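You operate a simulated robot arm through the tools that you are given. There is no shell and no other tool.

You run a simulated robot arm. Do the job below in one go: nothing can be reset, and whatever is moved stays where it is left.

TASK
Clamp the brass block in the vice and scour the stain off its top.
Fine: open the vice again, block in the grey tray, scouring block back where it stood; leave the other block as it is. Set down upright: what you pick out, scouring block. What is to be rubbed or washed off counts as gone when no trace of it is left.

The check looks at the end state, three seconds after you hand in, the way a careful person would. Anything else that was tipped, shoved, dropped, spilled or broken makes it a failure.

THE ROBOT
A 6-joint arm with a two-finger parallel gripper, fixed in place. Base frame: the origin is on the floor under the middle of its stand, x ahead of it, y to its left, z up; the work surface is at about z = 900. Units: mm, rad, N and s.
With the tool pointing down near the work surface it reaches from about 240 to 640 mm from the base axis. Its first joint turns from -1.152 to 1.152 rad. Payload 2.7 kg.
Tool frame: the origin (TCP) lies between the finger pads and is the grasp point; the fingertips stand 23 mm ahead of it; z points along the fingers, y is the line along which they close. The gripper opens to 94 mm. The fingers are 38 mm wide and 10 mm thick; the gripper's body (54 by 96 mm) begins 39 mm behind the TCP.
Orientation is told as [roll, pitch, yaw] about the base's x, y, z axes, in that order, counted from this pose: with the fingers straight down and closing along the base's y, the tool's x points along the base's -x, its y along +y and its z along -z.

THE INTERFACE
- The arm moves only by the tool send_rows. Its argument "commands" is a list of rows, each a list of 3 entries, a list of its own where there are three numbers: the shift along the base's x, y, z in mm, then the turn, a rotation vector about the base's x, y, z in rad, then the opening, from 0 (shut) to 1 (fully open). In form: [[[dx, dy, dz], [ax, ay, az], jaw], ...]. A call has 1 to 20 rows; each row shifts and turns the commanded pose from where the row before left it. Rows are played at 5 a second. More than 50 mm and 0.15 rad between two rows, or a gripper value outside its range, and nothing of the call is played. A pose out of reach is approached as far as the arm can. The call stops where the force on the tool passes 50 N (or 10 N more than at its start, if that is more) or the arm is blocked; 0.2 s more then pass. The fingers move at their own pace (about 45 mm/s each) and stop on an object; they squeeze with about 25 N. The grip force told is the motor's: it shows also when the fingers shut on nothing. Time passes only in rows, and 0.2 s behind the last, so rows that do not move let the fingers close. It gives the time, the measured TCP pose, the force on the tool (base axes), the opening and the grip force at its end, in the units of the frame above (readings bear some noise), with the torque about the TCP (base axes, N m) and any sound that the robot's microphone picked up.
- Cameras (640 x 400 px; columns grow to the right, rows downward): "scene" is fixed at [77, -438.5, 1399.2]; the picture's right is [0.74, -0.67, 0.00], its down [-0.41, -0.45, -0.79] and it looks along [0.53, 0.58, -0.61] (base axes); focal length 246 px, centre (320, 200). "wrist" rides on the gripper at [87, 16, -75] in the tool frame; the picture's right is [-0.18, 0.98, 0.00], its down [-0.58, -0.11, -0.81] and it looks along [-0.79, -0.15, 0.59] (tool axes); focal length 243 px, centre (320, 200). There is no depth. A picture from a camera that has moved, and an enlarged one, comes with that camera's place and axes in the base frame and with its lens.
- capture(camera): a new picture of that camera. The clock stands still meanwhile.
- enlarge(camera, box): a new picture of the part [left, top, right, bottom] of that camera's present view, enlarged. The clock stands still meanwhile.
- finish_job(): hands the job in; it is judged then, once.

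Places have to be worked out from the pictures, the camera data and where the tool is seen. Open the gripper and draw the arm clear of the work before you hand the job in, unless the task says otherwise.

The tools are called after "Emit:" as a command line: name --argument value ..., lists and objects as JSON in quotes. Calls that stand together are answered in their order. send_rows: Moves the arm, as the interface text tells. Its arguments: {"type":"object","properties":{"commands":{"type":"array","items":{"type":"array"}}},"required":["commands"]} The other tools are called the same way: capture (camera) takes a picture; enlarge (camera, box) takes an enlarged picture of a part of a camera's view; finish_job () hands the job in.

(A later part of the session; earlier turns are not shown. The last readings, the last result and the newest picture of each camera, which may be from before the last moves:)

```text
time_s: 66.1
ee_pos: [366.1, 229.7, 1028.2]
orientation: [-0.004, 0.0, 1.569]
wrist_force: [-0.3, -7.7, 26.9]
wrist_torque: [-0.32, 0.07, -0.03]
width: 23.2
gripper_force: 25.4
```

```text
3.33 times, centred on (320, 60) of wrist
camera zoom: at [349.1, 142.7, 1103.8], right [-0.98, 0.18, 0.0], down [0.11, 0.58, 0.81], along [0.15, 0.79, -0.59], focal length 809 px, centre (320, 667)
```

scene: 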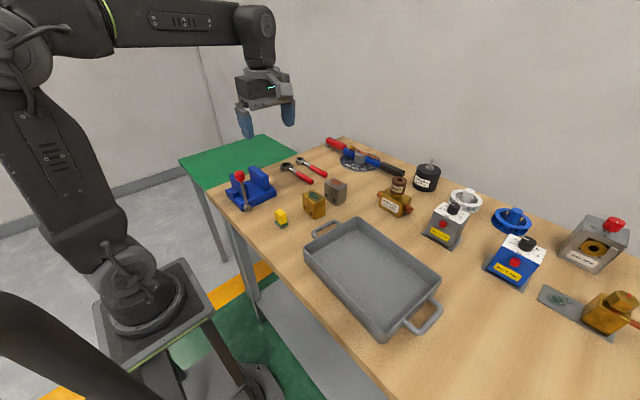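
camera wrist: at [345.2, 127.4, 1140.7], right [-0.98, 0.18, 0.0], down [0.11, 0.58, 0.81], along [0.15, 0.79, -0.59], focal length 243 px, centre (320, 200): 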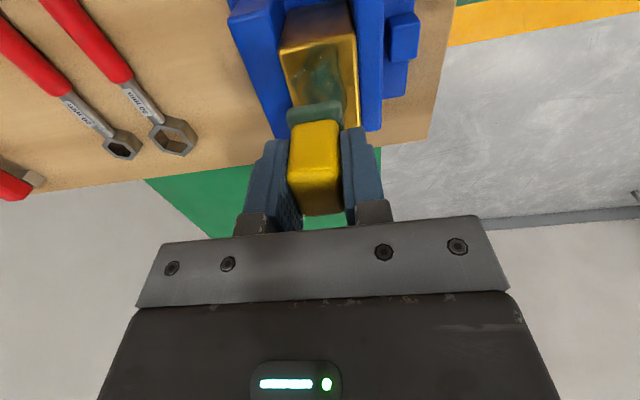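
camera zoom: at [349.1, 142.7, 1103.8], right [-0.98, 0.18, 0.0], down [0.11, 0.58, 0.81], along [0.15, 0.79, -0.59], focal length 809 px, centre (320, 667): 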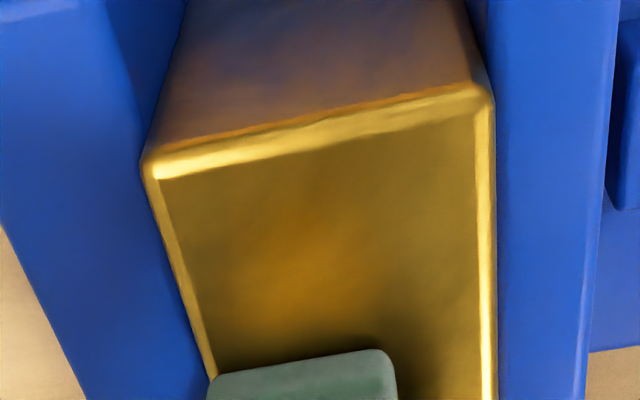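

The -y part of the top is already clean. I rub across x at the +y end as well, including a slight overhang past the edge, then lift to inspect.

Emit:
send_rows --commands '[[[-7, 0, 0], [0, 0, 0], 0], [[-7, 0, 0], [0, 0, 0], 0], [[-6, 0, 0], [0, 0, 0], 0], [[0, -6, 0], [0, 0, 0], 0], [[7, 0, 0], [0, 0, 0], 0], [[7, 0, 0], [0, 0, 0], 0], [[6, 0, 0], [0, 0, 0], 0], [[0, 8, 0], [0, 0, 0], 0], [[-7, 0, 0], [0, 0, 0], 0], [[-7, 0, 0], [0, 0, 0], 0], [[-6, 0, 0], [0, 0, 0], 0], [[0, -8, 0], [0, 0, 0], 0], [[0, -8, 0], [0, 0, 0], 0], [[5, -2, 0], [0, 0, 0], 0], [[5, 0, 0], [0, 0, 0], 0], [[0, 0, 0], [0, 0, 0], 0]]'

Emit:
send_rows --commands '[[[0, 0, 5], [0, 0, 0], 0], [[0, -12, 20], [0, 0, 0], 0], [[0, -30, 20], [0, 0, 0], 0], [[0, -30, 0], [0, 0, 0], 0], [[0, -30, 0], [0, 0, 0], 0], [[0, 0, 0], [0, 0, 0], 0]]'

Emit:
capture --camera "wrist"

Emit:
enlarge --camera "scene" --box '[235, 160, 285, 200]'

```text
time_s: 69.5
ee_pos: [353.4, 212.9, 1028.4]
orientation: [0.0, 0.002, 1.57]
wrist_force: [-10.2, -1.3, 30.8]
wrist_torque: [-0.02, 0.36, -0.03]
width: 23.1
gripper_force: 25.0
```

```text
time_s: 70.9
ee_pos: [353.9, 109.9, 1072.0]
orientation: [-0.001, 0.004, 1.572]
wrist_force: [-0.1, 0.0, 0.6]
wrist_torque: [0.02, 0.01, 0.0]
width: 23.5
gripper_force: 25.2
```

```text
taken
camera wrist: at [338.8, 23.9, 1146.4], right [-0.98, 0.18, 0.0], down [0.11, 0.58, 0.81], along [0.15, 0.79, -0.59], focal length 243 px, centre (320, 200)
```

wrist: 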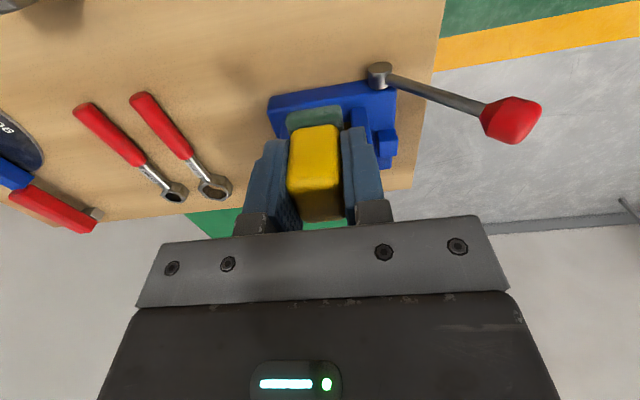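

```text
10.00 times, centred on (260, 180) of scene
camera zoom: at [77.0, -438.5, 1399.2], right [0.74, -0.67, 0.0], down [-0.41, -0.45, -0.79], along [0.53, 0.58, -0.61], focal length 2456 px, centre (920, 400)
```

zoom: 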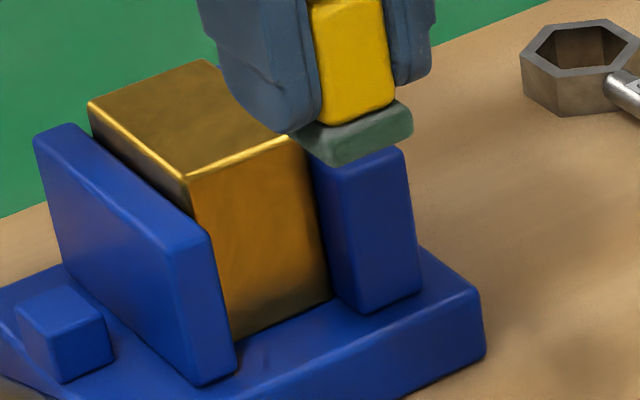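

From the scene view the top looks clean, though the gripper hides part of it. I move back over the pad's original spot, staying high, to get an unobstructed look before putting it down.

Emit:
send_rows --commands '[[[-1.5, -15.7, 0], [0, 0, 0], 0], [[-1.5, -15.7, 0], [0, 0, 0], 0], [[-1.5, -15.7, 0], [0, 0, 0], 0], [[-1.5, -15.7, 0], [0, 0, 0], 0], [[-1.5, -15.7, 0], [0, 0, 0], 0], [[0, 0, 0], [0, 0, 0], 0]]'

Emit:
enlarge --camera "scene" --box '[240, 160, 280, 190]'

Emit:
capture --camera "wrist"

```text
time_s: 72.3
ee_pos: [346.7, 34.4, 1072.7]
orientation: [-0.002, 0.002, 1.573]
wrist_force: [0.4, -0.3, 0.0]
wrist_torque: [-0.02, 0.0, -0.01]
width: 23.6
gripper_force: 24.7
```

```text
13.33 times, centred on (260, 175) of scene
camera zoom: at [77.0, -438.5, 1399.2], right [0.74, -0.67, 0.0], down [-0.41, -0.45, -0.79], along [0.53, 0.58, -0.61], focal length 3275 px, centre (1120, 533)
```

zoom: 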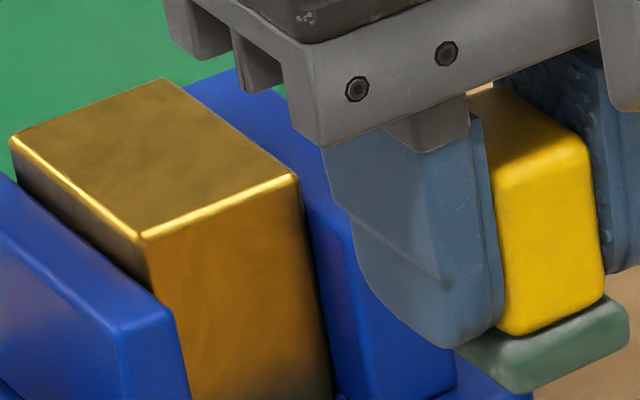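

```text
taken
camera wrist: at [331.5, -52.3, 1147.0], right [-0.98, 0.18, 0.0], down [0.11, 0.58, 0.81], along [0.15, 0.79, -0.59], focal length 243 px, centre (320, 200)
```

wrist: 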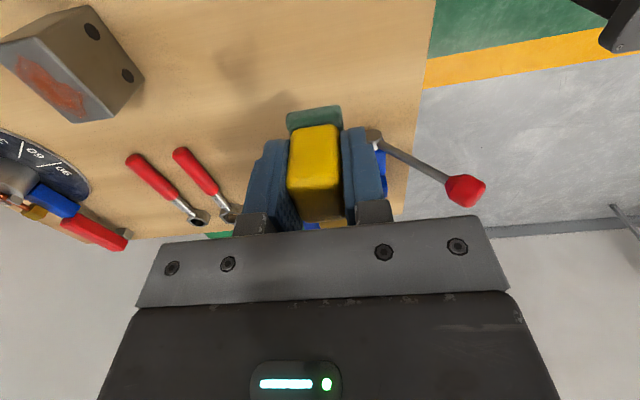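

The whole top looks bright and clean from this side. I take one more overhead look with the wrist camera before giving up the scouring block.

Emit:
send_rows --commands '[[[2, 20, 20], [0, 0, 0], 0], [[2, 28, 20], [0, 0, 0], 0], [[2, 28, 20], [0, 0, 0], 0], [[2, 28, 10], [0, 0, 0], 0], [[2, 28, 7], [0, 0, 0], 0], [[3, 26, 0], [0, 0, 0], 0], [[0, 0, 0], [0, 0, 0], 0]]'

Emit:
capture --camera "wrist"

Emit:
enlarge --camera "wrist" --box '[260, 10, 380, 110]'

```text
time_s: 73.9
ee_pos: [361.9, 192.0, 1148.0]
orientation: [-0.002, 0.002, 1.571]
wrist_force: [0.4, 0.1, 0.3]
wrist_torque: [-0.01, 0.02, 0.01]
width: 23.6
gripper_force: 24.7
```

```text
taken
camera wrist: at [345.1, 105.4, 1225.3], right [-0.98, 0.18, 0.0], down [0.11, 0.58, 0.81], along [0.15, 0.79, -0.59], focal length 243 px, centre (320, 200)
```

wrist: 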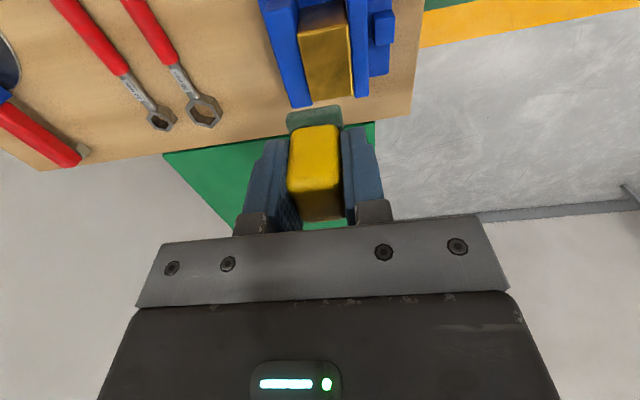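

```text
4.00 times, centred on (320, 60) of wrist
camera zoom: at [345.1, 105.4, 1225.3], right [-0.98, 0.18, 0.0], down [0.11, 0.58, 0.81], along [0.15, 0.79, -0.59], focal length 970 px, centre (320, 760)
```

zoom: 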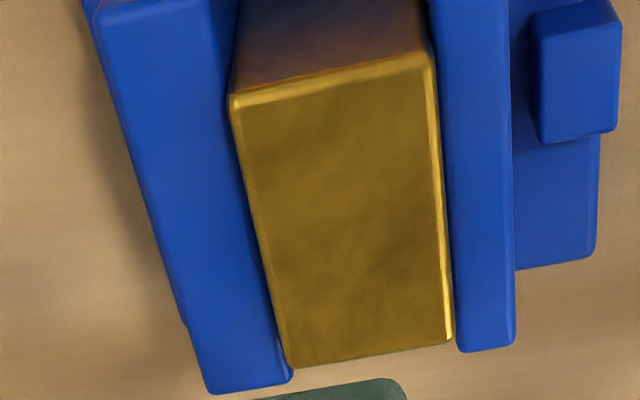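

Emit:
enlarge --camera "wrist" --box '[295, 20, 355, 60]'

Emit:
enlarge --camera "wrist" --box '[300, 60, 360, 105]'

Emit:
enlarge --camera "scene" --box '[238, 160, 273, 185]'

```text
10.00 times, centred on (325, 40) of wrist
camera zoom: at [345.1, 105.4, 1225.3], right [-0.98, 0.18, 0.0], down [0.11, 0.58, 0.81], along [0.15, 0.79, -0.59], focal length 2426 px, centre (270, 1800)
```

zoom: 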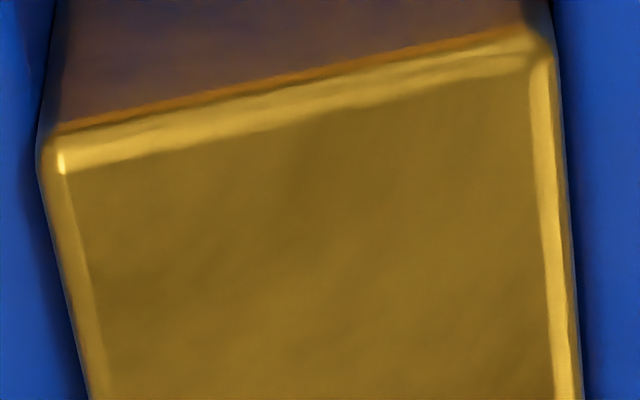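

```text
8.89 times, centred on (330, 82) of wrist
camera zoom: at [345.1, 105.4, 1225.3], right [-0.98, 0.18, 0.0], down [0.11, 0.58, 0.81], along [0.15, 0.79, -0.59], focal length 2157 px, centre (231, 1244)
```

zoom: 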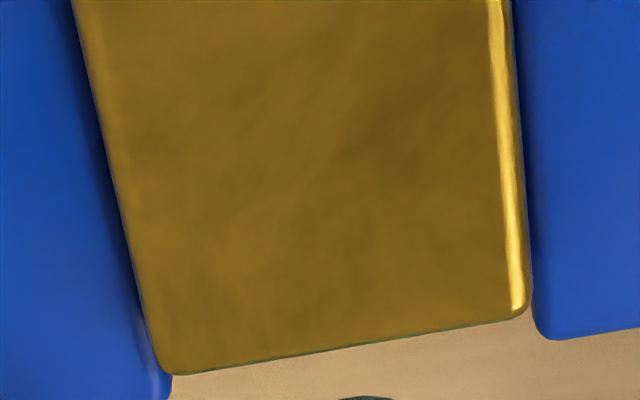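

```text
16.00 times, centred on (256, 172) of scene
camera zoom: at [77.0, -438.4, 1399.2], right [0.74, -0.67, 0.0], down [-0.41, -0.45, -0.79], along [0.53, 0.58, -0.61], focal length 3930 px, centre (1352, 640)
```

zoom: 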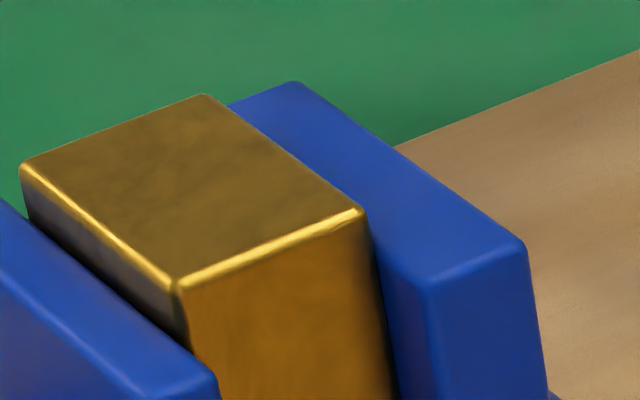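

No trace of green shows from here, only even brass. For certainty I turn to yaw 0, where the brass looked bright before scouring, and compare from that angle.

Emit:
send_rows --commands '[[[0, 2, 0], [0, 0, -0.1428], 0], [[0, 2, 0], [0, 0, -0.1428], 0], [[0, 2, 0], [0, 0, -0.1428], 0], [[0, 2, 0], [0, 0, -0.1428], 0], [[0, 2, 0], [0, 0, -0.1428], 0], [[0, 2, 0], [0, 0, -0.1428], 0], [[0, 2, 0], [0, 0, -0.1428], 0], [[0, 2, 0], [0, 0, -0.1428], 0], [[0, 2, 0], [0, 0, -0.1428], 0], [[0, 2, 0], [0, 0, -0.1428], 0], [[0, 0, 0], [0, 0, -0.1428], 0], [[0, 0, 0], [0, 0, 0], 0]]'

Emit:
enlarge --camera "wrist" --box '[250, 0, 390, 100]'

Emit:
capture --camera "wrist"

```text
time_s: 76.5
ee_pos: [361.3, 212.2, 1149.1]
orientation: [-0.002, 0.001, 0.001]
wrist_force: [0.6, -0.1, -0.2]
wrist_torque: [-0.01, 0.01, 0.01]
width: 22.9
gripper_force: 25.3
```

```text
4.00 times, centred on (320, 50) of wrist
camera zoom: at [275.2, 227.6, 1224.9], right [0.18, 0.98, 0.0], down [0.58, -0.11, 0.81], along [0.79, -0.15, -0.59], focal length 970 px, centre (320, 800)
```

zoom: 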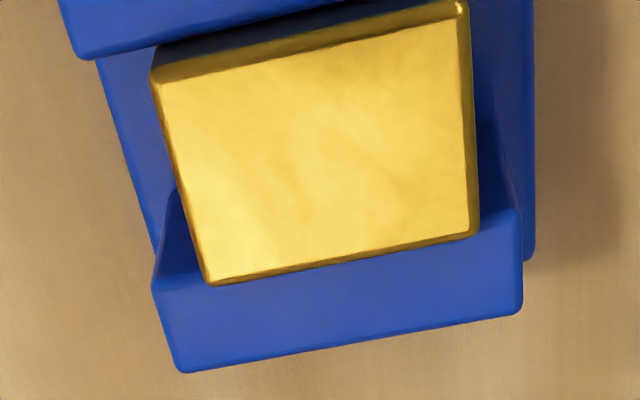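

```text
taken
camera wrist: at [275.2, 227.6, 1224.9], right [0.18, 0.98, 0.0], down [0.58, -0.11, 0.81], along [0.79, -0.15, -0.59], focal length 243 px, centre (320, 200)
```

wrist: 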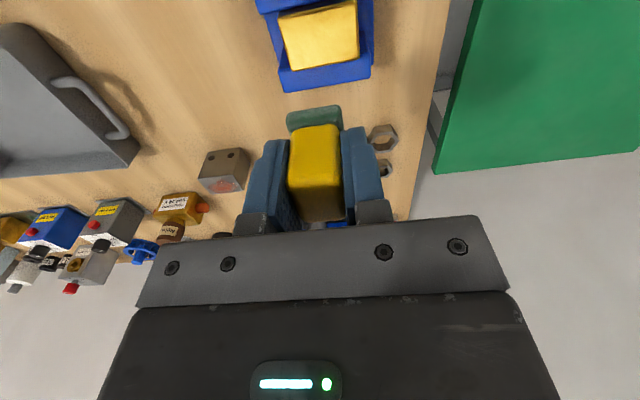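

The top is bright, even gold with no trace of stain. Now I return the scouring block: turn back to +90°, and go over its original spot.

Emit:
send_rows --commands '[[[-1, -16, 0], [0, 0, 0.1428], 0], [[-1.2, -16.2, 0], [0, 0, 0.1428], 0], [[-1.2, -16.2, 0], [0, 0, 0.1428], 0], [[-1.2, -16.2, -6], [0, 0, 0.1428], 0], [[-1.2, -16.2, -10], [0, 0, 0.1428], 0], [[-1.2, -16.2, -10], [0, 0, 0.1428], 0], [[-1.2, -16.2, -10], [0, 0, 0.1428], 0], [[-1.2, -16.2, -10], [0, 0, 0.1428], 0], [[-1.2, -16.2, -10], [0, 0, 0.1428], 0], [[-1.2, -16.2, -10], [0, 0, 0.1428], 0], [[-1.2, -16.2, -11], [0, 0, 0.1428], 0], [[0, 0, -30], [0, 0, 0], 0], [[0, 0, -30], [0, 0, 0], 0], [[0, 0, -30], [0, 0, 0], 0], [[0, 0, -20], [0, 0, 0], 0], [[0, 0, 0], [0, 0, 0], 0], [[0, 0, 0], [0, 0, 0], 0]]'

Emit:
capture --camera "wrist"

Emit:
enlarge --camera "scene" --box '[240, 170, 320, 240]'

```text
time_s: 80.1
ee_pos: [348.6, 33.6, 961.5]
orientation: [-0.002, 0.001, 1.57]
wrist_force: [0.1, 0.8, -0.4]
wrist_torque: [0.0, -0.02, -0.01]
width: 23.4
gripper_force: 24.8
```

```text
taken
camera wrist: at [333.0, -52.4, 1036.9], right [-0.98, 0.18, 0.0], down [0.11, 0.58, 0.81], along [0.15, 0.79, -0.59], focal length 243 px, centre (320, 200)
```

wrist: 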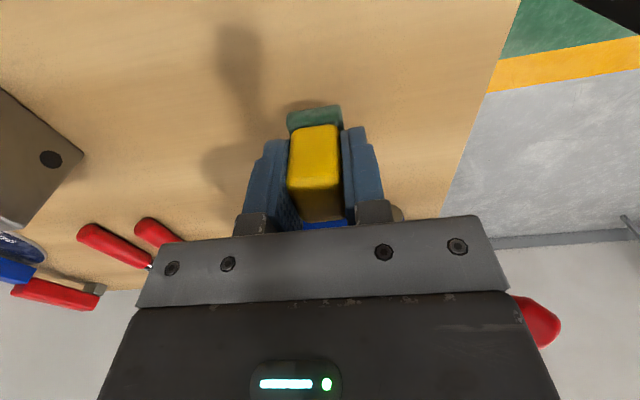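

```text
5.71 times, centred on (280, 205) of scene
camera zoom: at [77.0, -438.5, 1399.2], right [0.74, -0.67, 0.0], down [-0.41, -0.45, -0.79], along [0.53, 0.58, -0.61], focal length 1403 px, centre (549, 171)
```

zoom: 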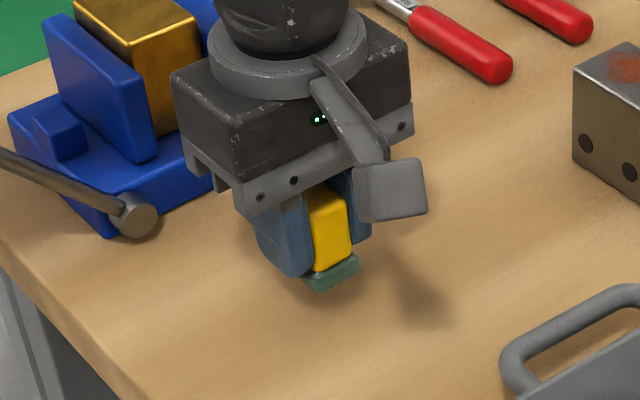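

The pad hangs level about 25 mm above its spot. I descend to just above the table and then feel for contact in small steps.

Emit:
send_rows --commands '[[[0, 0, -12], [0, 0, 0], 0], [[0, 0, -8], [0, 0, 0], 0], [[0, 0, -4], [0, 0, 0], 0], [[0, 0, -1], [0, 0, 0], 0], [[0, 0, 0], [0, 0, 0], 0]]'

Emit:
enlarge --camera "scene" --box '[260, 195, 310, 240]'

```text
time_s: 81.3
ee_pos: [349.1, 33.5, 937.5]
orientation: [-0.002, 0.001, 1.571]
wrist_force: [-0.9, -0.5, -0.6]
wrist_torque: [0.0, -0.03, -0.01]
width: 23.5
gripper_force: 25.1
```

```text
8.89 times, centred on (285, 218) of scene
camera zoom: at [77.0, -438.5, 1399.2], right [0.74, -0.67, 0.0], down [-0.41, -0.45, -0.79], along [0.53, 0.58, -0.61], focal length 2183 px, centre (631, 44)
```

zoom: 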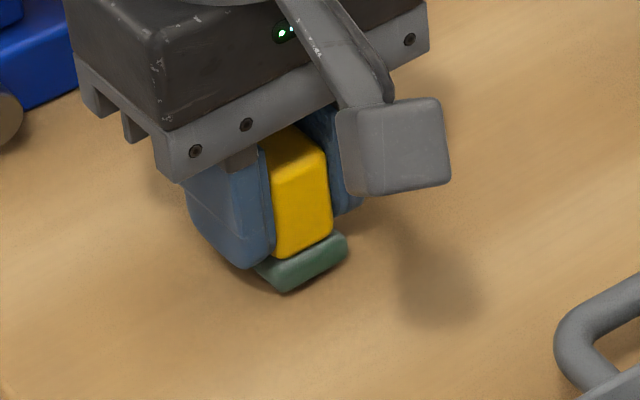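

The pad's corner compares within about 1.5 mm of its original pixel place, hovering some 2–3 mm up. I nudge (+1, -1) and lower until I feel the table.

Emit:
send_rows --commands '[[[1, -1, -1], [0, 0, 0], 0], [[0, 0, -0.6], [0, 0, 0], 0], [[0, 0, 0], [0, 0, 0], 0]]'

Emit:
enlarge --camera "scene" --box '[260, 195, 310, 240]'

```text
time_s: 82.1
ee_pos: [350.3, 31.9, 936.1]
orientation: [-0.003, 0.001, 1.572]
wrist_force: [-0.5, 0.6, -1.2]
wrist_torque: [0.01, -0.02, -0.02]
width: 23.3
gripper_force: 25.0
```

```text
8.89 times, centred on (285, 218) of scene
camera zoom: at [77.0, -438.5, 1399.2], right [0.74, -0.67, 0.0], down [-0.41, -0.45, -0.79], along [0.53, 0.58, -0.61], focal length 2183 px, centre (631, 44)
```

zoom: 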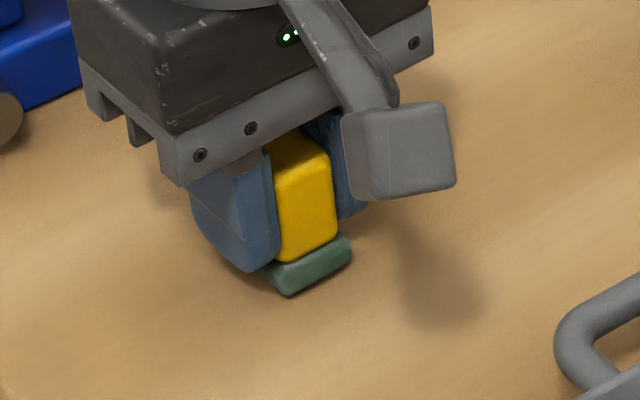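

Emit:
send_rows --commands '[[[0, 0, -0.6], [0, 0, 0], 0], [[0, 0, -0.4], [0, 0, 0], 0], [[0, 0, 0], [0, 0, 0], 0]]'

```text
time_s: 82.9
ee_pos: [350.0, 32.6, 934.4]
orientation: [-0.001, 0.002, 1.571]
wrist_force: [0.6, 0.9, -0.8]
wrist_torque: [0.02, -0.03, 0.0]
width: 23.2
gripper_force: 25.8
```

No contact yet at TCP z≈934.6. I step down further, half a millimetre at a time.

Emit:
send_rows --commands '[[[0, 0, -0.5], [0, 0, 0], 0], [[0, 0, 0], [0, 0, 0], 0]]'

```text
time_s: 83.5
ee_pos: [349.3, 31.8, 934.3]
orientation: [-0.002, 0.002, 1.572]
wrist_force: [0.8, 0.3, -0.7]
wrist_torque: [0.0, 0.0, 0.01]
width: 23.2
gripper_force: 24.7
```

Emit:
send_rows --commands '[[[0, 0, -0.5], [0, 0, 0], 0], [[0, 0, 0], [0, 0, 0], 0]]'

Emit:
enlarge --camera "scene" --box '[260, 195, 310, 240]'

```text
time_s: 84.1
ee_pos: [350.1, 31.6, 934.6]
orientation: [-0.001, 0.002, 1.57]
wrist_force: [0.4, -0.5, 0.0]
wrist_torque: [-0.05, 0.01, -0.02]
width: 23.5
gripper_force: 25.0
```

```text
8.89 times, centred on (285, 218) of scene
camera zoom: at [77.0, -438.5, 1399.2], right [0.74, -0.67, 0.0], down [-0.41, -0.45, -0.79], along [0.53, 0.58, -0.61], focal length 2183 px, centre (631, 44)
```

zoom: 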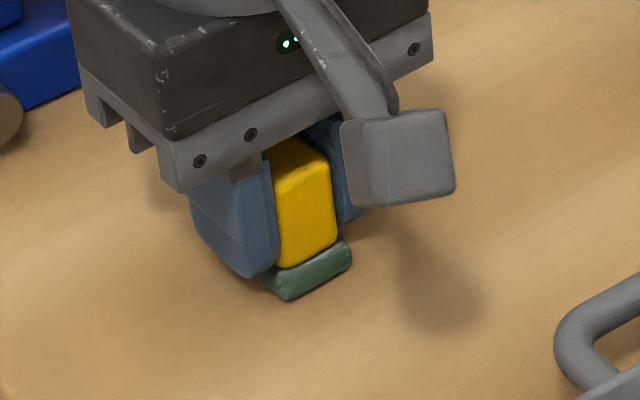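

The pad corner now sits at the same pixel as at the start, so it's nearly touching. One more small step to confirm contact.

Emit:
send_rows --commands '[[[0, 0, -0.4], [0, 0, 0], 0], [[0, 0, 0], [0, 0, 0], 0]]'

```text
time_s: 84.7
ee_pos: [349.5, 31.2, 935.4]
orientation: [0.0, 0.002, 1.571]
wrist_force: [-0.2, 0.0, -1.1]
wrist_torque: [-0.03, -0.02, 0.01]
width: 23.2
gripper_force: 24.9
```

Emit:
send_rows --commands '[[[0, 0, -0.4], [0, 0, 0], 0], [[0, 0, 0], [0, 0, 0], 0]]'

```text
time_s: 85.3
ee_pos: [349.9, 32.4, 932.6]
orientation: [-0.001, 0.001, 1.572]
wrist_force: [-0.3, 0.4, 0.2]
wrist_torque: [0.0, 0.01, -0.02]
width: 23.5
gripper_force: 24.7
```

Still free. I continue with two more 0.4 mm steps, reading after each.

Emit:
send_rows --commands '[[[0, 0, -0.4], [0, 0, 0], 0], [[0, 0, 0], [0, 0, 0], 0]]'

Emit:
enlarge --camera "scene" --box '[265, 205, 305, 235]'

```text
time_s: 85.9
ee_pos: [349.7, 33.6, 933.6]
orientation: [-0.002, 0.001, 1.572]
wrist_force: [-0.4, -0.7, 1.0]
wrist_torque: [0.02, 0.03, -0.01]
width: 23.2
gripper_force: 25.3
```

```text
13.33 times, centred on (285, 220) of scene
camera zoom: at [77.0, -438.5, 1399.2], right [0.74, -0.67, 0.0], down [-0.41, -0.45, -0.79], along [0.53, 0.58, -0.61], focal length 3275 px, centre (787, -67)
```

zoom: 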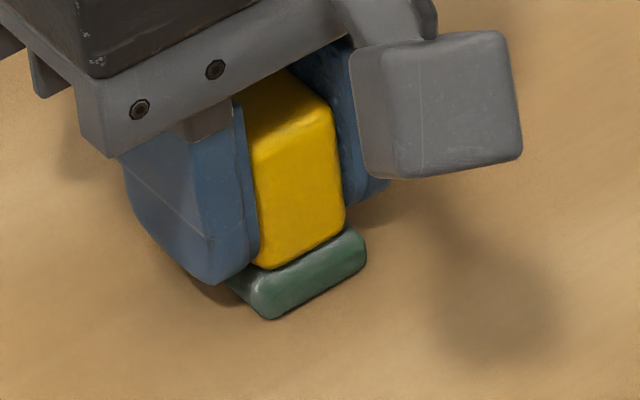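

Emit:
send_rows --commands '[[[0, 0, -0.4], [0, 0, 0], 0], [[0, 0, 0], [0, 0, 0], 0]]'

```text
time_s: 86.5
ee_pos: [349.4, 32.4, 933.5]
orientation: [-0.004, 0.002, 1.571]
wrist_force: [-1.6, -2.2, 11.3]
wrist_torque: [-0.01, 0.13, 0.02]
width: 23.5
gripper_force: 24.4
```

Contact confirmed (11 N). I ease by 0.3 mm, open the fingers and rise straight up.

Emit:
send_rows --commands '[[[0, 0, 0.3], [0, 0, 0], 0], [[0, 0, 0], [0, 0, 0], 0.4], [[0, 0, 0], [0, 0, 0], 0.6], [[0, 0, 0], [0, 0, 0], 0.6], [[0, 0, 15], [0, 0, 0], 0.6], [[0, 0, 25], [0, 0, 0], 0.6], [[0, 0, 40], [0, 0, 0], 0.6], [[0, 0, 40], [0, 0, 0], 0.6], [[0, 0, 0], [0, 0, 0], 0.6]]'

Emit:
enlarge --camera "scene" --box '[260, 195, 310, 240]'

Emit:
capture --camera "scene"

```text
time_s: 88.5
ee_pos: [352.3, 32.1, 1053.1]
orientation: [-0.003, 0.002, 1.572]
wrist_force: [-0.9, -0.1, 0.7]
wrist_torque: [-0.02, 0.01, -0.01]
width: 56.6
gripper_force: 0.0
```

```text
8.89 times, centred on (285, 218) of scene
camera zoom: at [77.0, -438.5, 1399.2], right [0.74, -0.67, 0.0], down [-0.41, -0.45, -0.79], along [0.53, 0.58, -0.61], focal length 2183 px, centre (631, 44)
```

zoom: 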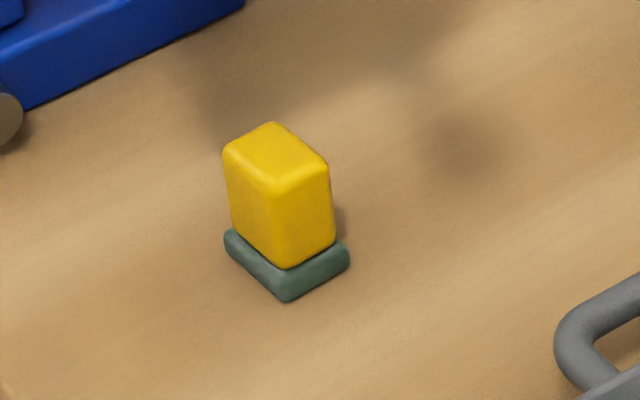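

```text
taken
```

scene: 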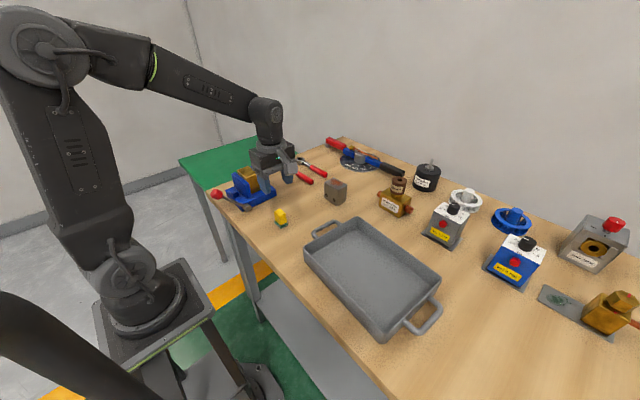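

The scouring block stands upright, within about 1–2 mm of where it was. Now the lever: I turn to yaw 0 and go above the knob at about (231, 146) so I can grip it across y and swing it back upright.

Emit:
send_rows --commands '[[[-10.8, 10.4, 8], [0, 0, -0.1428], 0.6], [[-10.8, 10.4, 8], [0, 0, -0.1428], 0.6], [[-10.8, 10.4, 6], [0, 0, -0.1428], 0.6], [[-10.8, 10.4, 0], [0, 0, -0.1428], 0.6], [[-10.8, 10.4, 0], [0, 0, -0.1428], 0.6], [[-10.8, 10.4, 0], [0, 0, -0.1428], 0.6], [[-10.8, 10.4, 0], [0, 0, -0.1428], 0.6], [[-10.8, 10.4, 0], [0, 0, -0.1428], 0.6], [[-10.8, 10.4, 0], [0, 0, -0.1428], 0.6], [[-10.8, 10.4, 0], [0, 0, -0.1428], 0.6], [[-11, 10, 0], [0, 0, -0.1428], 0.6], [[0, 0, 0], [0, 0, 0], 0.6], [[0, 0, 0], [0, 0, 0], 0.6]]'

Emit:
capture --camera "wrist"

Emit:
enlarge --camera "scene" --box '[190, 140, 290, 220]'

```text
time_s: 91.3
ee_pos: [230.1, 146.4, 1075.1]
orientation: [-0.001, 0.002, 0.001]
wrist_force: [0.4, -1.0, 0.8]
wrist_torque: [0.04, 0.01, 0.02]
width: 56.8
gripper_force: 0.1
```

```text
taken
camera wrist: at [144.0, 161.7, 1151.3], right [0.18, 0.98, 0.0], down [0.58, -0.11, 0.81], along [0.79, -0.15, -0.59], focal length 243 px, centre (320, 200)
```

wrist: 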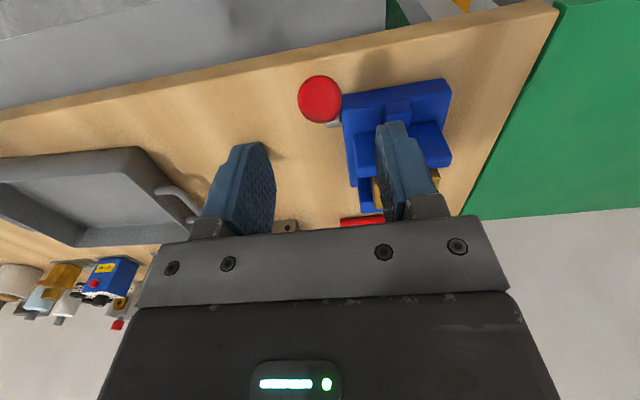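

```text
5.00 times, centred on (240, 180) of scene
camera zoom: at [77.0, -438.5, 1399.2], right [0.74, -0.67, 0.0], down [-0.41, -0.45, -0.79], along [0.53, 0.58, -0.61], focal length 1228 px, centre (720, 300)
```

zoom: 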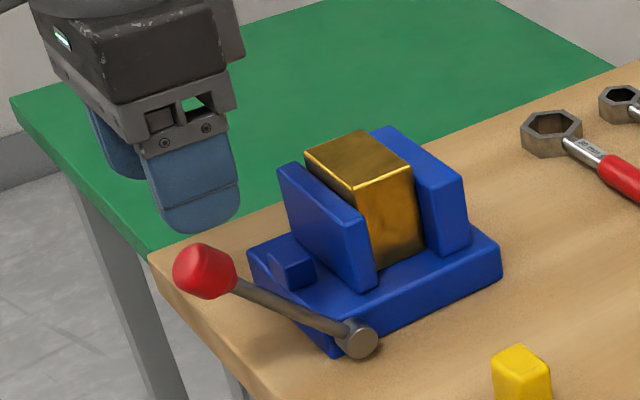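

The knob is centred between the fingers at about (230, 146, 1003). I descend around it and close.

Emit:
send_rows --commands '[[[0, -0.4, -25], [0, 0, 0], 0.6], [[0, 0, -22], [0, 0, 0], 0.6], [[0, 0, -15], [0, 0, 0], 0.6], [[0, 0, -9], [0, 0, 0], 0.6], [[0, 0, 0], [0, 0, 0], 0.6]]'

Emit:
capture --camera "wrist"

Emit:
enlarge --camera "scene" --box '[190, 140, 290, 220]'

```text
time_s: 92.5
ee_pos: [230.6, 145.4, 1004.9]
orientation: [-0.002, 0.003, 0.002]
wrist_force: [-0.5, 0.8, 0.6]
wrist_torque: [0.0, 0.0, 0.0]
width: 56.4
gripper_force: 0.0
```

```text
taken
camera wrist: at [144.4, 160.8, 1080.0], right [0.18, 0.98, 0.0], down [0.58, -0.11, 0.81], along [0.79, -0.15, -0.59], focal length 243 px, centre (320, 200)
```

wrist: 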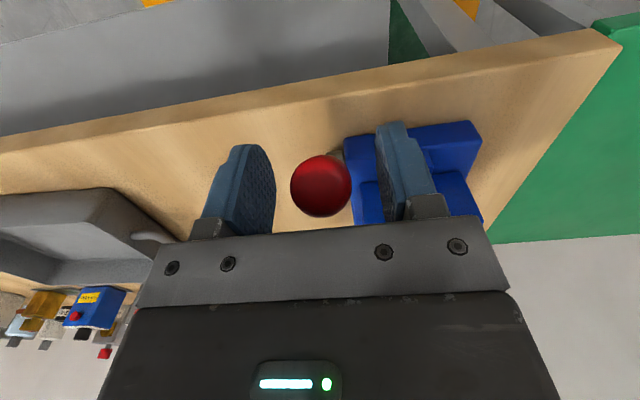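

```text
5.00 times, centred on (240, 180) of scene
camera zoom: at [77.0, -438.5, 1399.2], right [0.74, -0.67, 0.0], down [-0.41, -0.45, -0.79], along [0.53, 0.58, -0.61], focal length 1228 px, centre (720, 300)
```

zoom: 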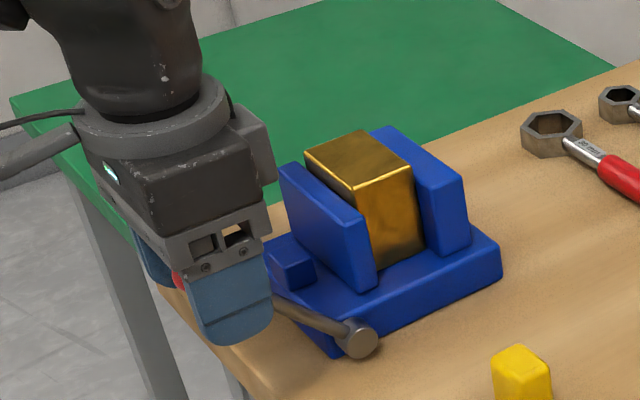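

The knob is squarely between the fingers. I close on it and then check the grip before swinging.

Emit:
send_rows --commands '[[[0, 0, 0], [0, 0, 0], 0], [[0, 0, 0], [0, 0, 0], 0], [[0, 0, 0], [0, 0, 0], 0], [[0, 0, 0], [0, 0, 0], 0]]'

```text
time_s: 93.5
ee_pos: [230.5, 145.8, 1004.9]
orientation: [0.0, 0.002, 0.001]
wrist_force: [-0.6, 14.6, -4.3]
wrist_torque: [0.06, 0.31, 0.05]
width: 26.9
gripper_force: 45.1
```

Gripped at 26.9 mm, with about 15 N of sideways load since my y is slightly off. I shift +0.8 mm in y to relieve it, and then begin the arc back toward vertical.

Emit:
send_rows --commands '[[[0, 0.8, 0], [0, 0, 0], 0], [[0, 0, 0], [0, 0, 0], 0]]'

Emit:
send_rows --commands '[[[3, 0, 2.3], [0, 0, 0], 0], [[2.5, 0, 2], [0, 0, 0], 0], [[0, 0, 0], [0, 0, 0], 0]]'

Emit:
enlarge --camera "scene" --box '[190, 140, 290, 220]'

```text
time_s: 94.1
ee_pos: [230.0, 145.4, 1004.4]
orientation: [-0.004, 0.001, 0.001]
wrist_force: [-8.5, -0.6, 15.7]
wrist_torque: [-0.06, -0.38, -0.02]
width: 27.1
gripper_force: 45.3
```

```text
time_s: 94.9
ee_pos: [236.1, 145.8, 1008.5]
orientation: [-0.004, 0.006, 0.001]
wrist_force: [-13.7, 3.2, -3.5]
wrist_torque: [-0.05, 1.3, 0.0]
width: 27.0
gripper_force: 45.3
```

```text
5.00 times, centred on (240, 180) of scene
camera zoom: at [76.6, -438.3, 1399.3], right [0.74, -0.67, 0.0], down [-0.41, -0.45, -0.79], along [0.53, 0.58, -0.61], focal length 1228 px, centre (720, 300)
```

zoom: 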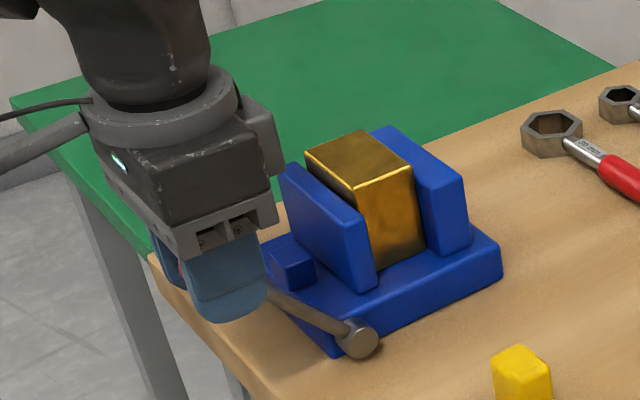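

It moves with modest load. I continue along the arc in steps and watch forces.

Emit:
send_rows --commands '[[[3.4, 0, 2.3], [0, 0, 0], 0], [[3.4, 0, 2.2], [0, 0, 0], 0], [[3.5, 0, 2.0], [0, 0, 0], 0], [[3.5, 0, 2.0], [0, 0, 0], 0], [[0, 0, 0], [0, 0, 0], 0]]'

Emit:
enlarge --camera "scene" --box '[190, 140, 290, 220]'

```text
time_s: 96.1
ee_pos: [248.6, 146.6, 1015.2]
orientation: [-0.005, 0.006, -0.002]
wrist_force: [-13.9, -9.2, 1.7]
wrist_torque: [-0.03, 1.24, -0.03]
width: 27.0
gripper_force: 44.9
```

```text
5.00 times, centred on (240, 180) of scene
camera zoom: at [76.6, -438.7, 1399.1], right [0.74, -0.67, 0.0], down [-0.41, -0.45, -0.79], along [0.53, 0.58, -0.61], focal length 1228 px, centre (720, 300)
```

zoom: 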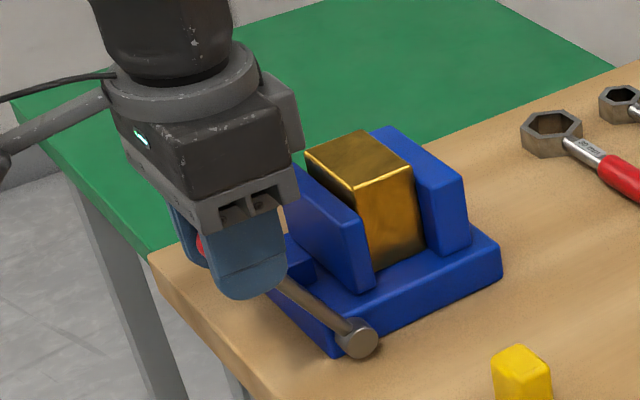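

Emit:
send_rows --commands '[[[3.6, 0, 1.9], [0, 0, 0], 0], [[3.6, 0, 1.7], [0, 0, 0], 0], [[3.75, 0, 1.5], [0, 0, 0], 0], [[3.75, 0, 1.5], [0, 0, 0], 0], [[3.8, 0, 1.2], [0, 0, 0], 0], [[3.8, 0, 1.2], [0, 0, 0], 0], [[0, 0, 0], [0, 0, 0], 0]]'

Emit:
enlarge --camera "scene" --box '[190, 140, 290, 220]'

```text
time_s: 97.7
ee_pos: [272.3, 145.8, 1025.4]
orientation: [-0.003, 0.001, 0.001]
wrist_force: [-10.9, -1.5, -1.8]
wrist_torque: [-0.04, 1.23, 0.07]
width: 27.0
gripper_force: 44.6
```

```text
5.00 times, centred on (240, 180) of scene
camera zoom: at [76.7, -438.5, 1399.2], right [0.74, -0.67, 0.0], down [-0.41, -0.45, -0.79], along [0.53, 0.58, -0.61], focal length 1228 px, centre (720, 300)
```

zoom: 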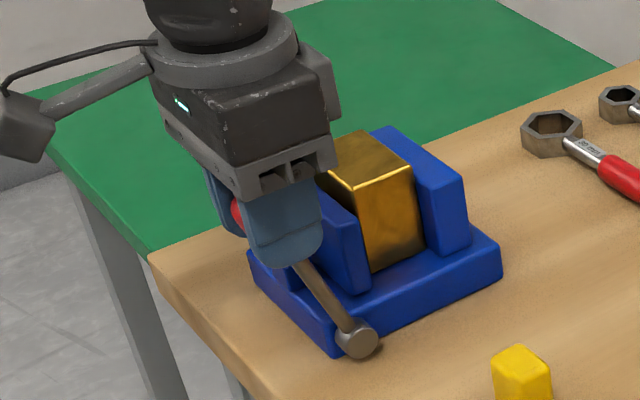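

The jaw is backing off and the block stays put. I continue to the vertical stop.

Emit:
send_rows --commands '[[[3.9, 0, 1.0], [0, 0, 0], 0], [[3.9, 0, 1.0], [0, 0, 0], 0], [[3.95, 0, 0.7], [0, 0, 0], 0], [[3.95, 0, 0.7], [0, 0, 0], 0], [[4, 0, 0.4], [0, 0, 0], 0], [[4, 0, 0.4], [0, 0, 0], 0], [[3, 0, 0.1], [0, 0, 0], 0], [[0, 0, 0], [0, 0, 0], 0]]'

Emit:
enlarge --camera "scene" --box '[200, 140, 300, 220]'

```text
time_s: 99.5
ee_pos: [298.8, 144.9, 1030.1]
orientation: [-0.003, 0.004, -0.001]
wrist_force: [-11.4, -7.6, 7.4]
wrist_torque: [-0.08, 1.25, 0.02]
width: 26.9
gripper_force: 45.2
```

```text
5.00 times, centred on (250, 180) of scene
camera zoom: at [76.6, -438.7, 1399.1], right [0.74, -0.67, 0.0], down [-0.41, -0.45, -0.79], along [0.53, 0.58, -0.61], focal length 1228 px, centre (670, 300)
```

zoom: 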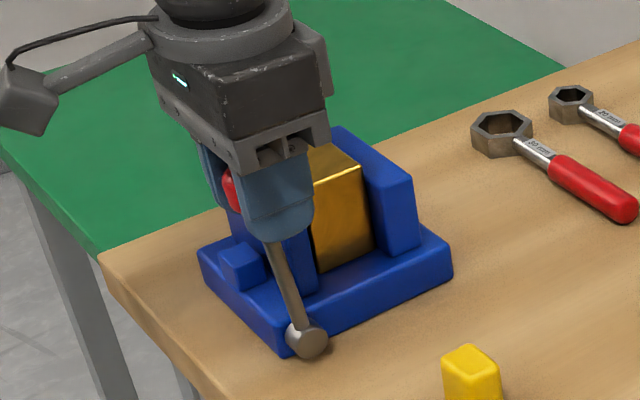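

Emit:
send_rows --commands '[[[2, 0, 0.1], [0, 0, 0], 0], [[2, 0, 0], [0, 0, 0], 0], [[0, 0, 0], [0, 0, 0], 0]]'

Emit:
send_rows --commands '[[[1, 0, 0], [0, 0, 0], 0], [[0, 0, 0], [0, 0, 0], 0]]'

```text
time_s: 100.3
ee_pos: [301.4, 145.1, 1029.7]
orientation: [-0.004, 0.004, 0.001]
wrist_force: [-11.9, -5.3, 8.4]
wrist_torque: [-0.01, 1.28, 0.03]
width: 26.9
gripper_force: 45.5
```

```text
time_s: 100.9
ee_pos: [303.1, 146.4, 1029.3]
orientation: [-0.004, 0.003, 0.002]
wrist_force: [-12.6, -5.5, 9.9]
wrist_torque: [-0.01, 1.34, 0.02]
width: 26.9
gripper_force: 45.4
```

The force is steady at about 12 N, which is just the knob turning in my grip, so it hasn't reached the stop yet. I push 1 mm at a time until it rises.

Emit:
send_rows --commands '[[[1.2, 0, 0], [0, 0, 0], 0], [[0, 0, 0], [0, 0, 0], 0]]'

Emit:
send_rows --commands '[[[1, 0, 0], [0, 0, 0], 0], [[0, 0, 0], [0, 0, 0], 0]]'

```text
time_s: 101.5
ee_pos: [305.4, 145.0, 1029.9]
orientation: [-0.003, 0.007, 0.003]
wrist_force: [-12.8, -3.4, 5.2]
wrist_torque: [-0.04, 1.37, 0.04]
width: 26.9
gripper_force: 45.3
```

```text
time_s: 102.1
ee_pos: [306.1, 146.9, 1030.4]
orientation: [-0.004, 0.004, 0.002]
wrist_force: [-12.3, -4.1, 5.1]
wrist_torque: [-0.01, 1.28, 0.01]
width: 27.0
gripper_force: 44.7
```

Emit:
send_rows --commands '[[[1, 0, 0], [0, 0, 0], 0], [[0, 0, 0], [0, 0, 0], 0]]'

Emit:
enlarge --camera "scene" --box '[225, 160, 285, 215]'

```text
time_s: 102.7
ee_pos: [307.2, 145.7, 1029.2]
orientation: [-0.004, 0.003, 0.001]
wrist_force: [-12.8, -3.9, 4.6]
wrist_torque: [-0.02, 1.32, 0.02]
width: 26.9
gripper_force: 45.1
```

```text
7.27 times, centred on (255, 188) of scene
camera zoom: at [76.6, -438.6, 1399.2], right [0.74, -0.67, 0.0], down [-0.41, -0.45, -0.79], along [0.53, 0.58, -0.61], focal length 1786 px, centre (793, 291)
```

zoom: 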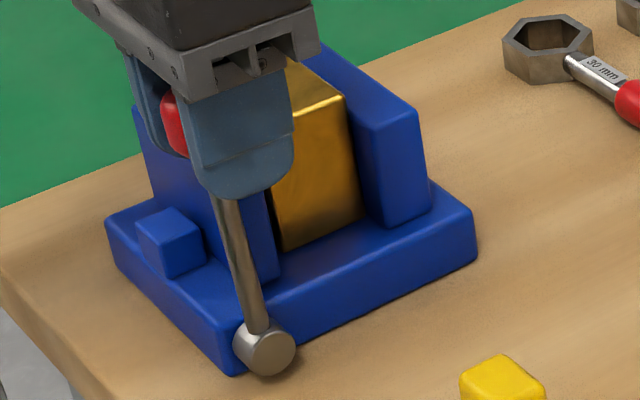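

The rod still leans about 2–3° short of vertical. I continue a few more millimetres until the stop is felt.

Emit:
send_rows --commands '[[[1, 0, 0], [0, 0, 0], 0], [[1, 0, 0], [0, 0, 0], 0], [[0, 0, 0], [0, 0, 0], 0]]'

Emit:
send_rows --commands '[[[1, 0, 0], [0, 0, 0], 0], [[0, 0, 0], [0, 0, 0], 0]]'

```text
time_s: 103.5
ee_pos: [309.5, 145.0, 1030.6]
orientation: [-0.003, 0.002, 0.002]
wrist_force: [-11.2, -8.2, 10.4]
wrist_torque: [-0.06, 1.31, 0.03]
width: 26.8
gripper_force: 45.7
```

```text
time_s: 104.1
ee_pos: [309.7, 146.5, 1029.5]
orientation: [-0.004, 0.004, 0.002]
wrist_force: [-11.3, -10.8, 13.9]
wrist_torque: [-0.06, 1.31, 0.06]
width: 27.1
gripper_force: 44.6
```

Emit:
send_rows --commands '[[[1, 0.3, 0.2], [0, 0, 0], 0], [[1, 0.3, 0], [0, 0, 0], 0], [[0, 0, 0], [0, 0, 0], 0]]'

Emit:
enlarge --camera "scene" --box '[225, 160, 285, 215]'

```text
time_s: 104.9
ee_pos: [310.7, 145.3, 1030.0]
orientation: [-0.007, 0.008, 0.0]
wrist_force: [-18.4, -18.6, 2.0]
wrist_torque: [-0.05, 0.66, 0.04]
width: 26.7
gripper_force: 44.9
```

```text
7.27 times, centred on (255, 188) of scene
camera zoom: at [76.4, -439.0, 1399.1], right [0.74, -0.67, 0.0], down [-0.41, -0.45, -0.79], along [0.53, 0.58, -0.61], focal length 1786 px, centre (793, 291)
```

zoom: 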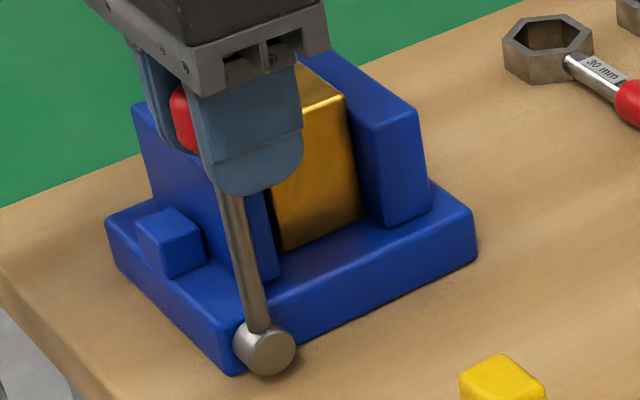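

The lever is vertical again and the force now rises, so it's at its open stop. I relieve the side load, open the fingers, and rise.

Emit:
send_rows --commands '[[[0, -0.7, 0], [0, 0, 0], 0], [[0, 0, 0], [0, 0, 0], 0.6], [[0, 0, 0], [0, 0, 0], 0.6], [[0, 0, 0], [0, 0, 0], 0.6], [[0, 0, 20], [0, 0, 0], 0.6], [[0, 0, 30], [0, 0, 0], 0.6], [[0, 0, 40], [0, 0, 0], 0.6], [[0, 0, 20], [0, 0, 0], 0.6], [[0, 0, 0], [0, 0, 0], 0.6]]'

Emit:
enlarge --camera "scene" --box '[220, 155, 290, 215]'

Emit:
capture --camera "wrist"

```text
time_s: 106.9
ee_pos: [312.9, 147.3, 1138.4]
orientation: [-0.001, 0.002, 0.001]
wrist_force: [0.1, -0.9, -0.1]
wrist_torque: [0.01, -0.01, 0.03]
width: 56.1
gripper_force: 0.0
```

```text
6.67 times, centred on (255, 185) of scene
camera zoom: at [77.0, -438.5, 1399.2], right [0.74, -0.67, 0.0], down [-0.41, -0.45, -0.79], along [0.53, 0.58, -0.61], focal length 1637 px, centre (753, 300)
```

zoom: 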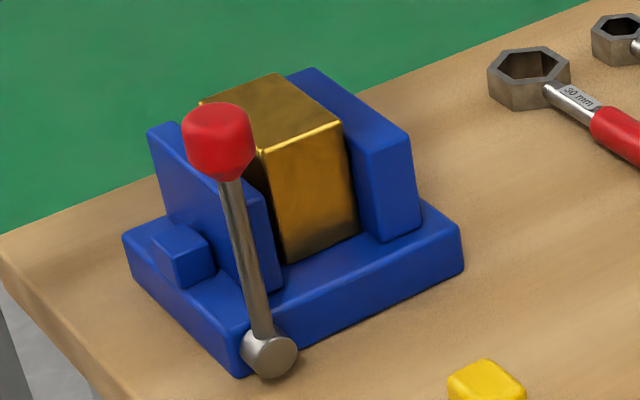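

```text
taken
camera wrist: at [227.0, 162.6, 1214.3], right [0.18, 0.98, 0.0], down [0.58, -0.11, 0.81], along [0.79, -0.15, -0.59], focal length 243 px, centre (320, 200)
```

wrist: 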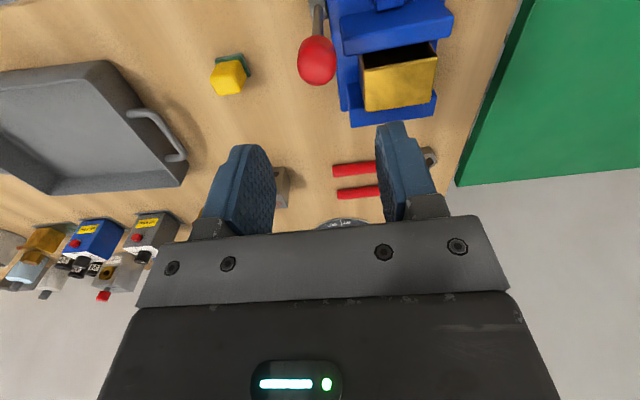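

The vice stands exactly as it did at the start: lever upright, jaw open, block free. I go over the block with the jaws wide open to fetch it.

Emit:
send_rows --commands '[[[9, 13, 0], [0, 0, 0], 1], [[9, 13, 0], [0, 0, 0], 1], [[9, 13, 0], [0, 0, 0], 1], [[9, 13, 0], [0, 0, 0], 1], [[8.5, 13, 0], [0, 0, 0], 1], [[0, 0, -20], [0, 0, 0], 1], [[0, 0, 0], [0, 0, 0], 1], [[0, 0, 0], [0, 0, 0], 1]]'

Emit:
capture --camera "wrist"

Emit:
enlarge --camera "wrist" --box '[230, 0, 410, 110]'

Emit:
enlarge --camera "scene" --box '[210, 110, 310, 210]'

```text
time_s: 108.7
ee_pos: [356.0, 212.3, 1120.0]
orientation: [-0.002, 0.002, 0.001]
wrist_force: [0.2, 0.6, -0.3]
wrist_torque: [0.0, 0.0, -0.01]
width: 94.0
gripper_force: 0.1
```

```text
taken
camera wrist: at [270.7, 228.3, 1196.1], right [0.18, 0.98, 0.0], down [0.58, -0.11, 0.81], along [0.79, -0.15, -0.59], focal length 243 px, centre (320, 200)
```

wrist: 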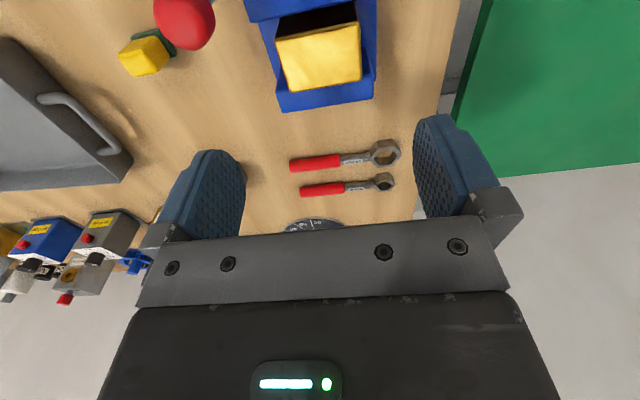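

```text
3.56 times, centred on (320, 55) of wrist
camera zoom: at [270.7, 228.3, 1196.1], right [0.18, 0.98, 0.0], down [0.58, -0.11, 0.81], along [0.79, -0.15, -0.59], focal length 863 px, centre (320, 716)
```

zoom: 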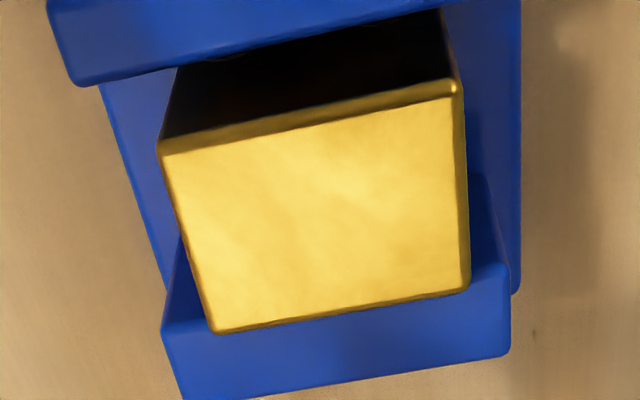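

```text
4.00 times, centred on (260, 160) of scene
camera zoom: at [77.0, -438.5, 1399.2], right [0.74, -0.67, 0.0], down [-0.41, -0.45, -0.79], along [0.53, 0.58, -0.61], focal length 982 px, centre (560, 360)
```

zoom: 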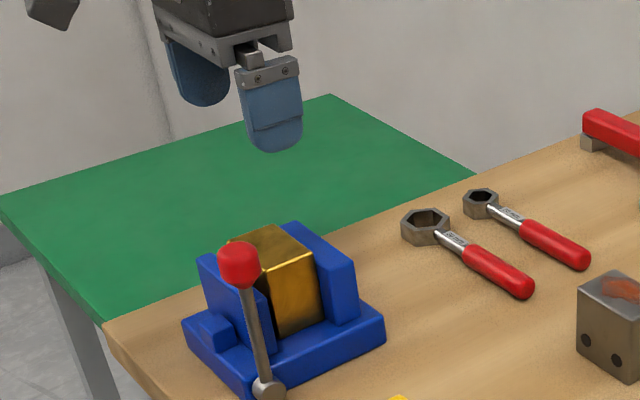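

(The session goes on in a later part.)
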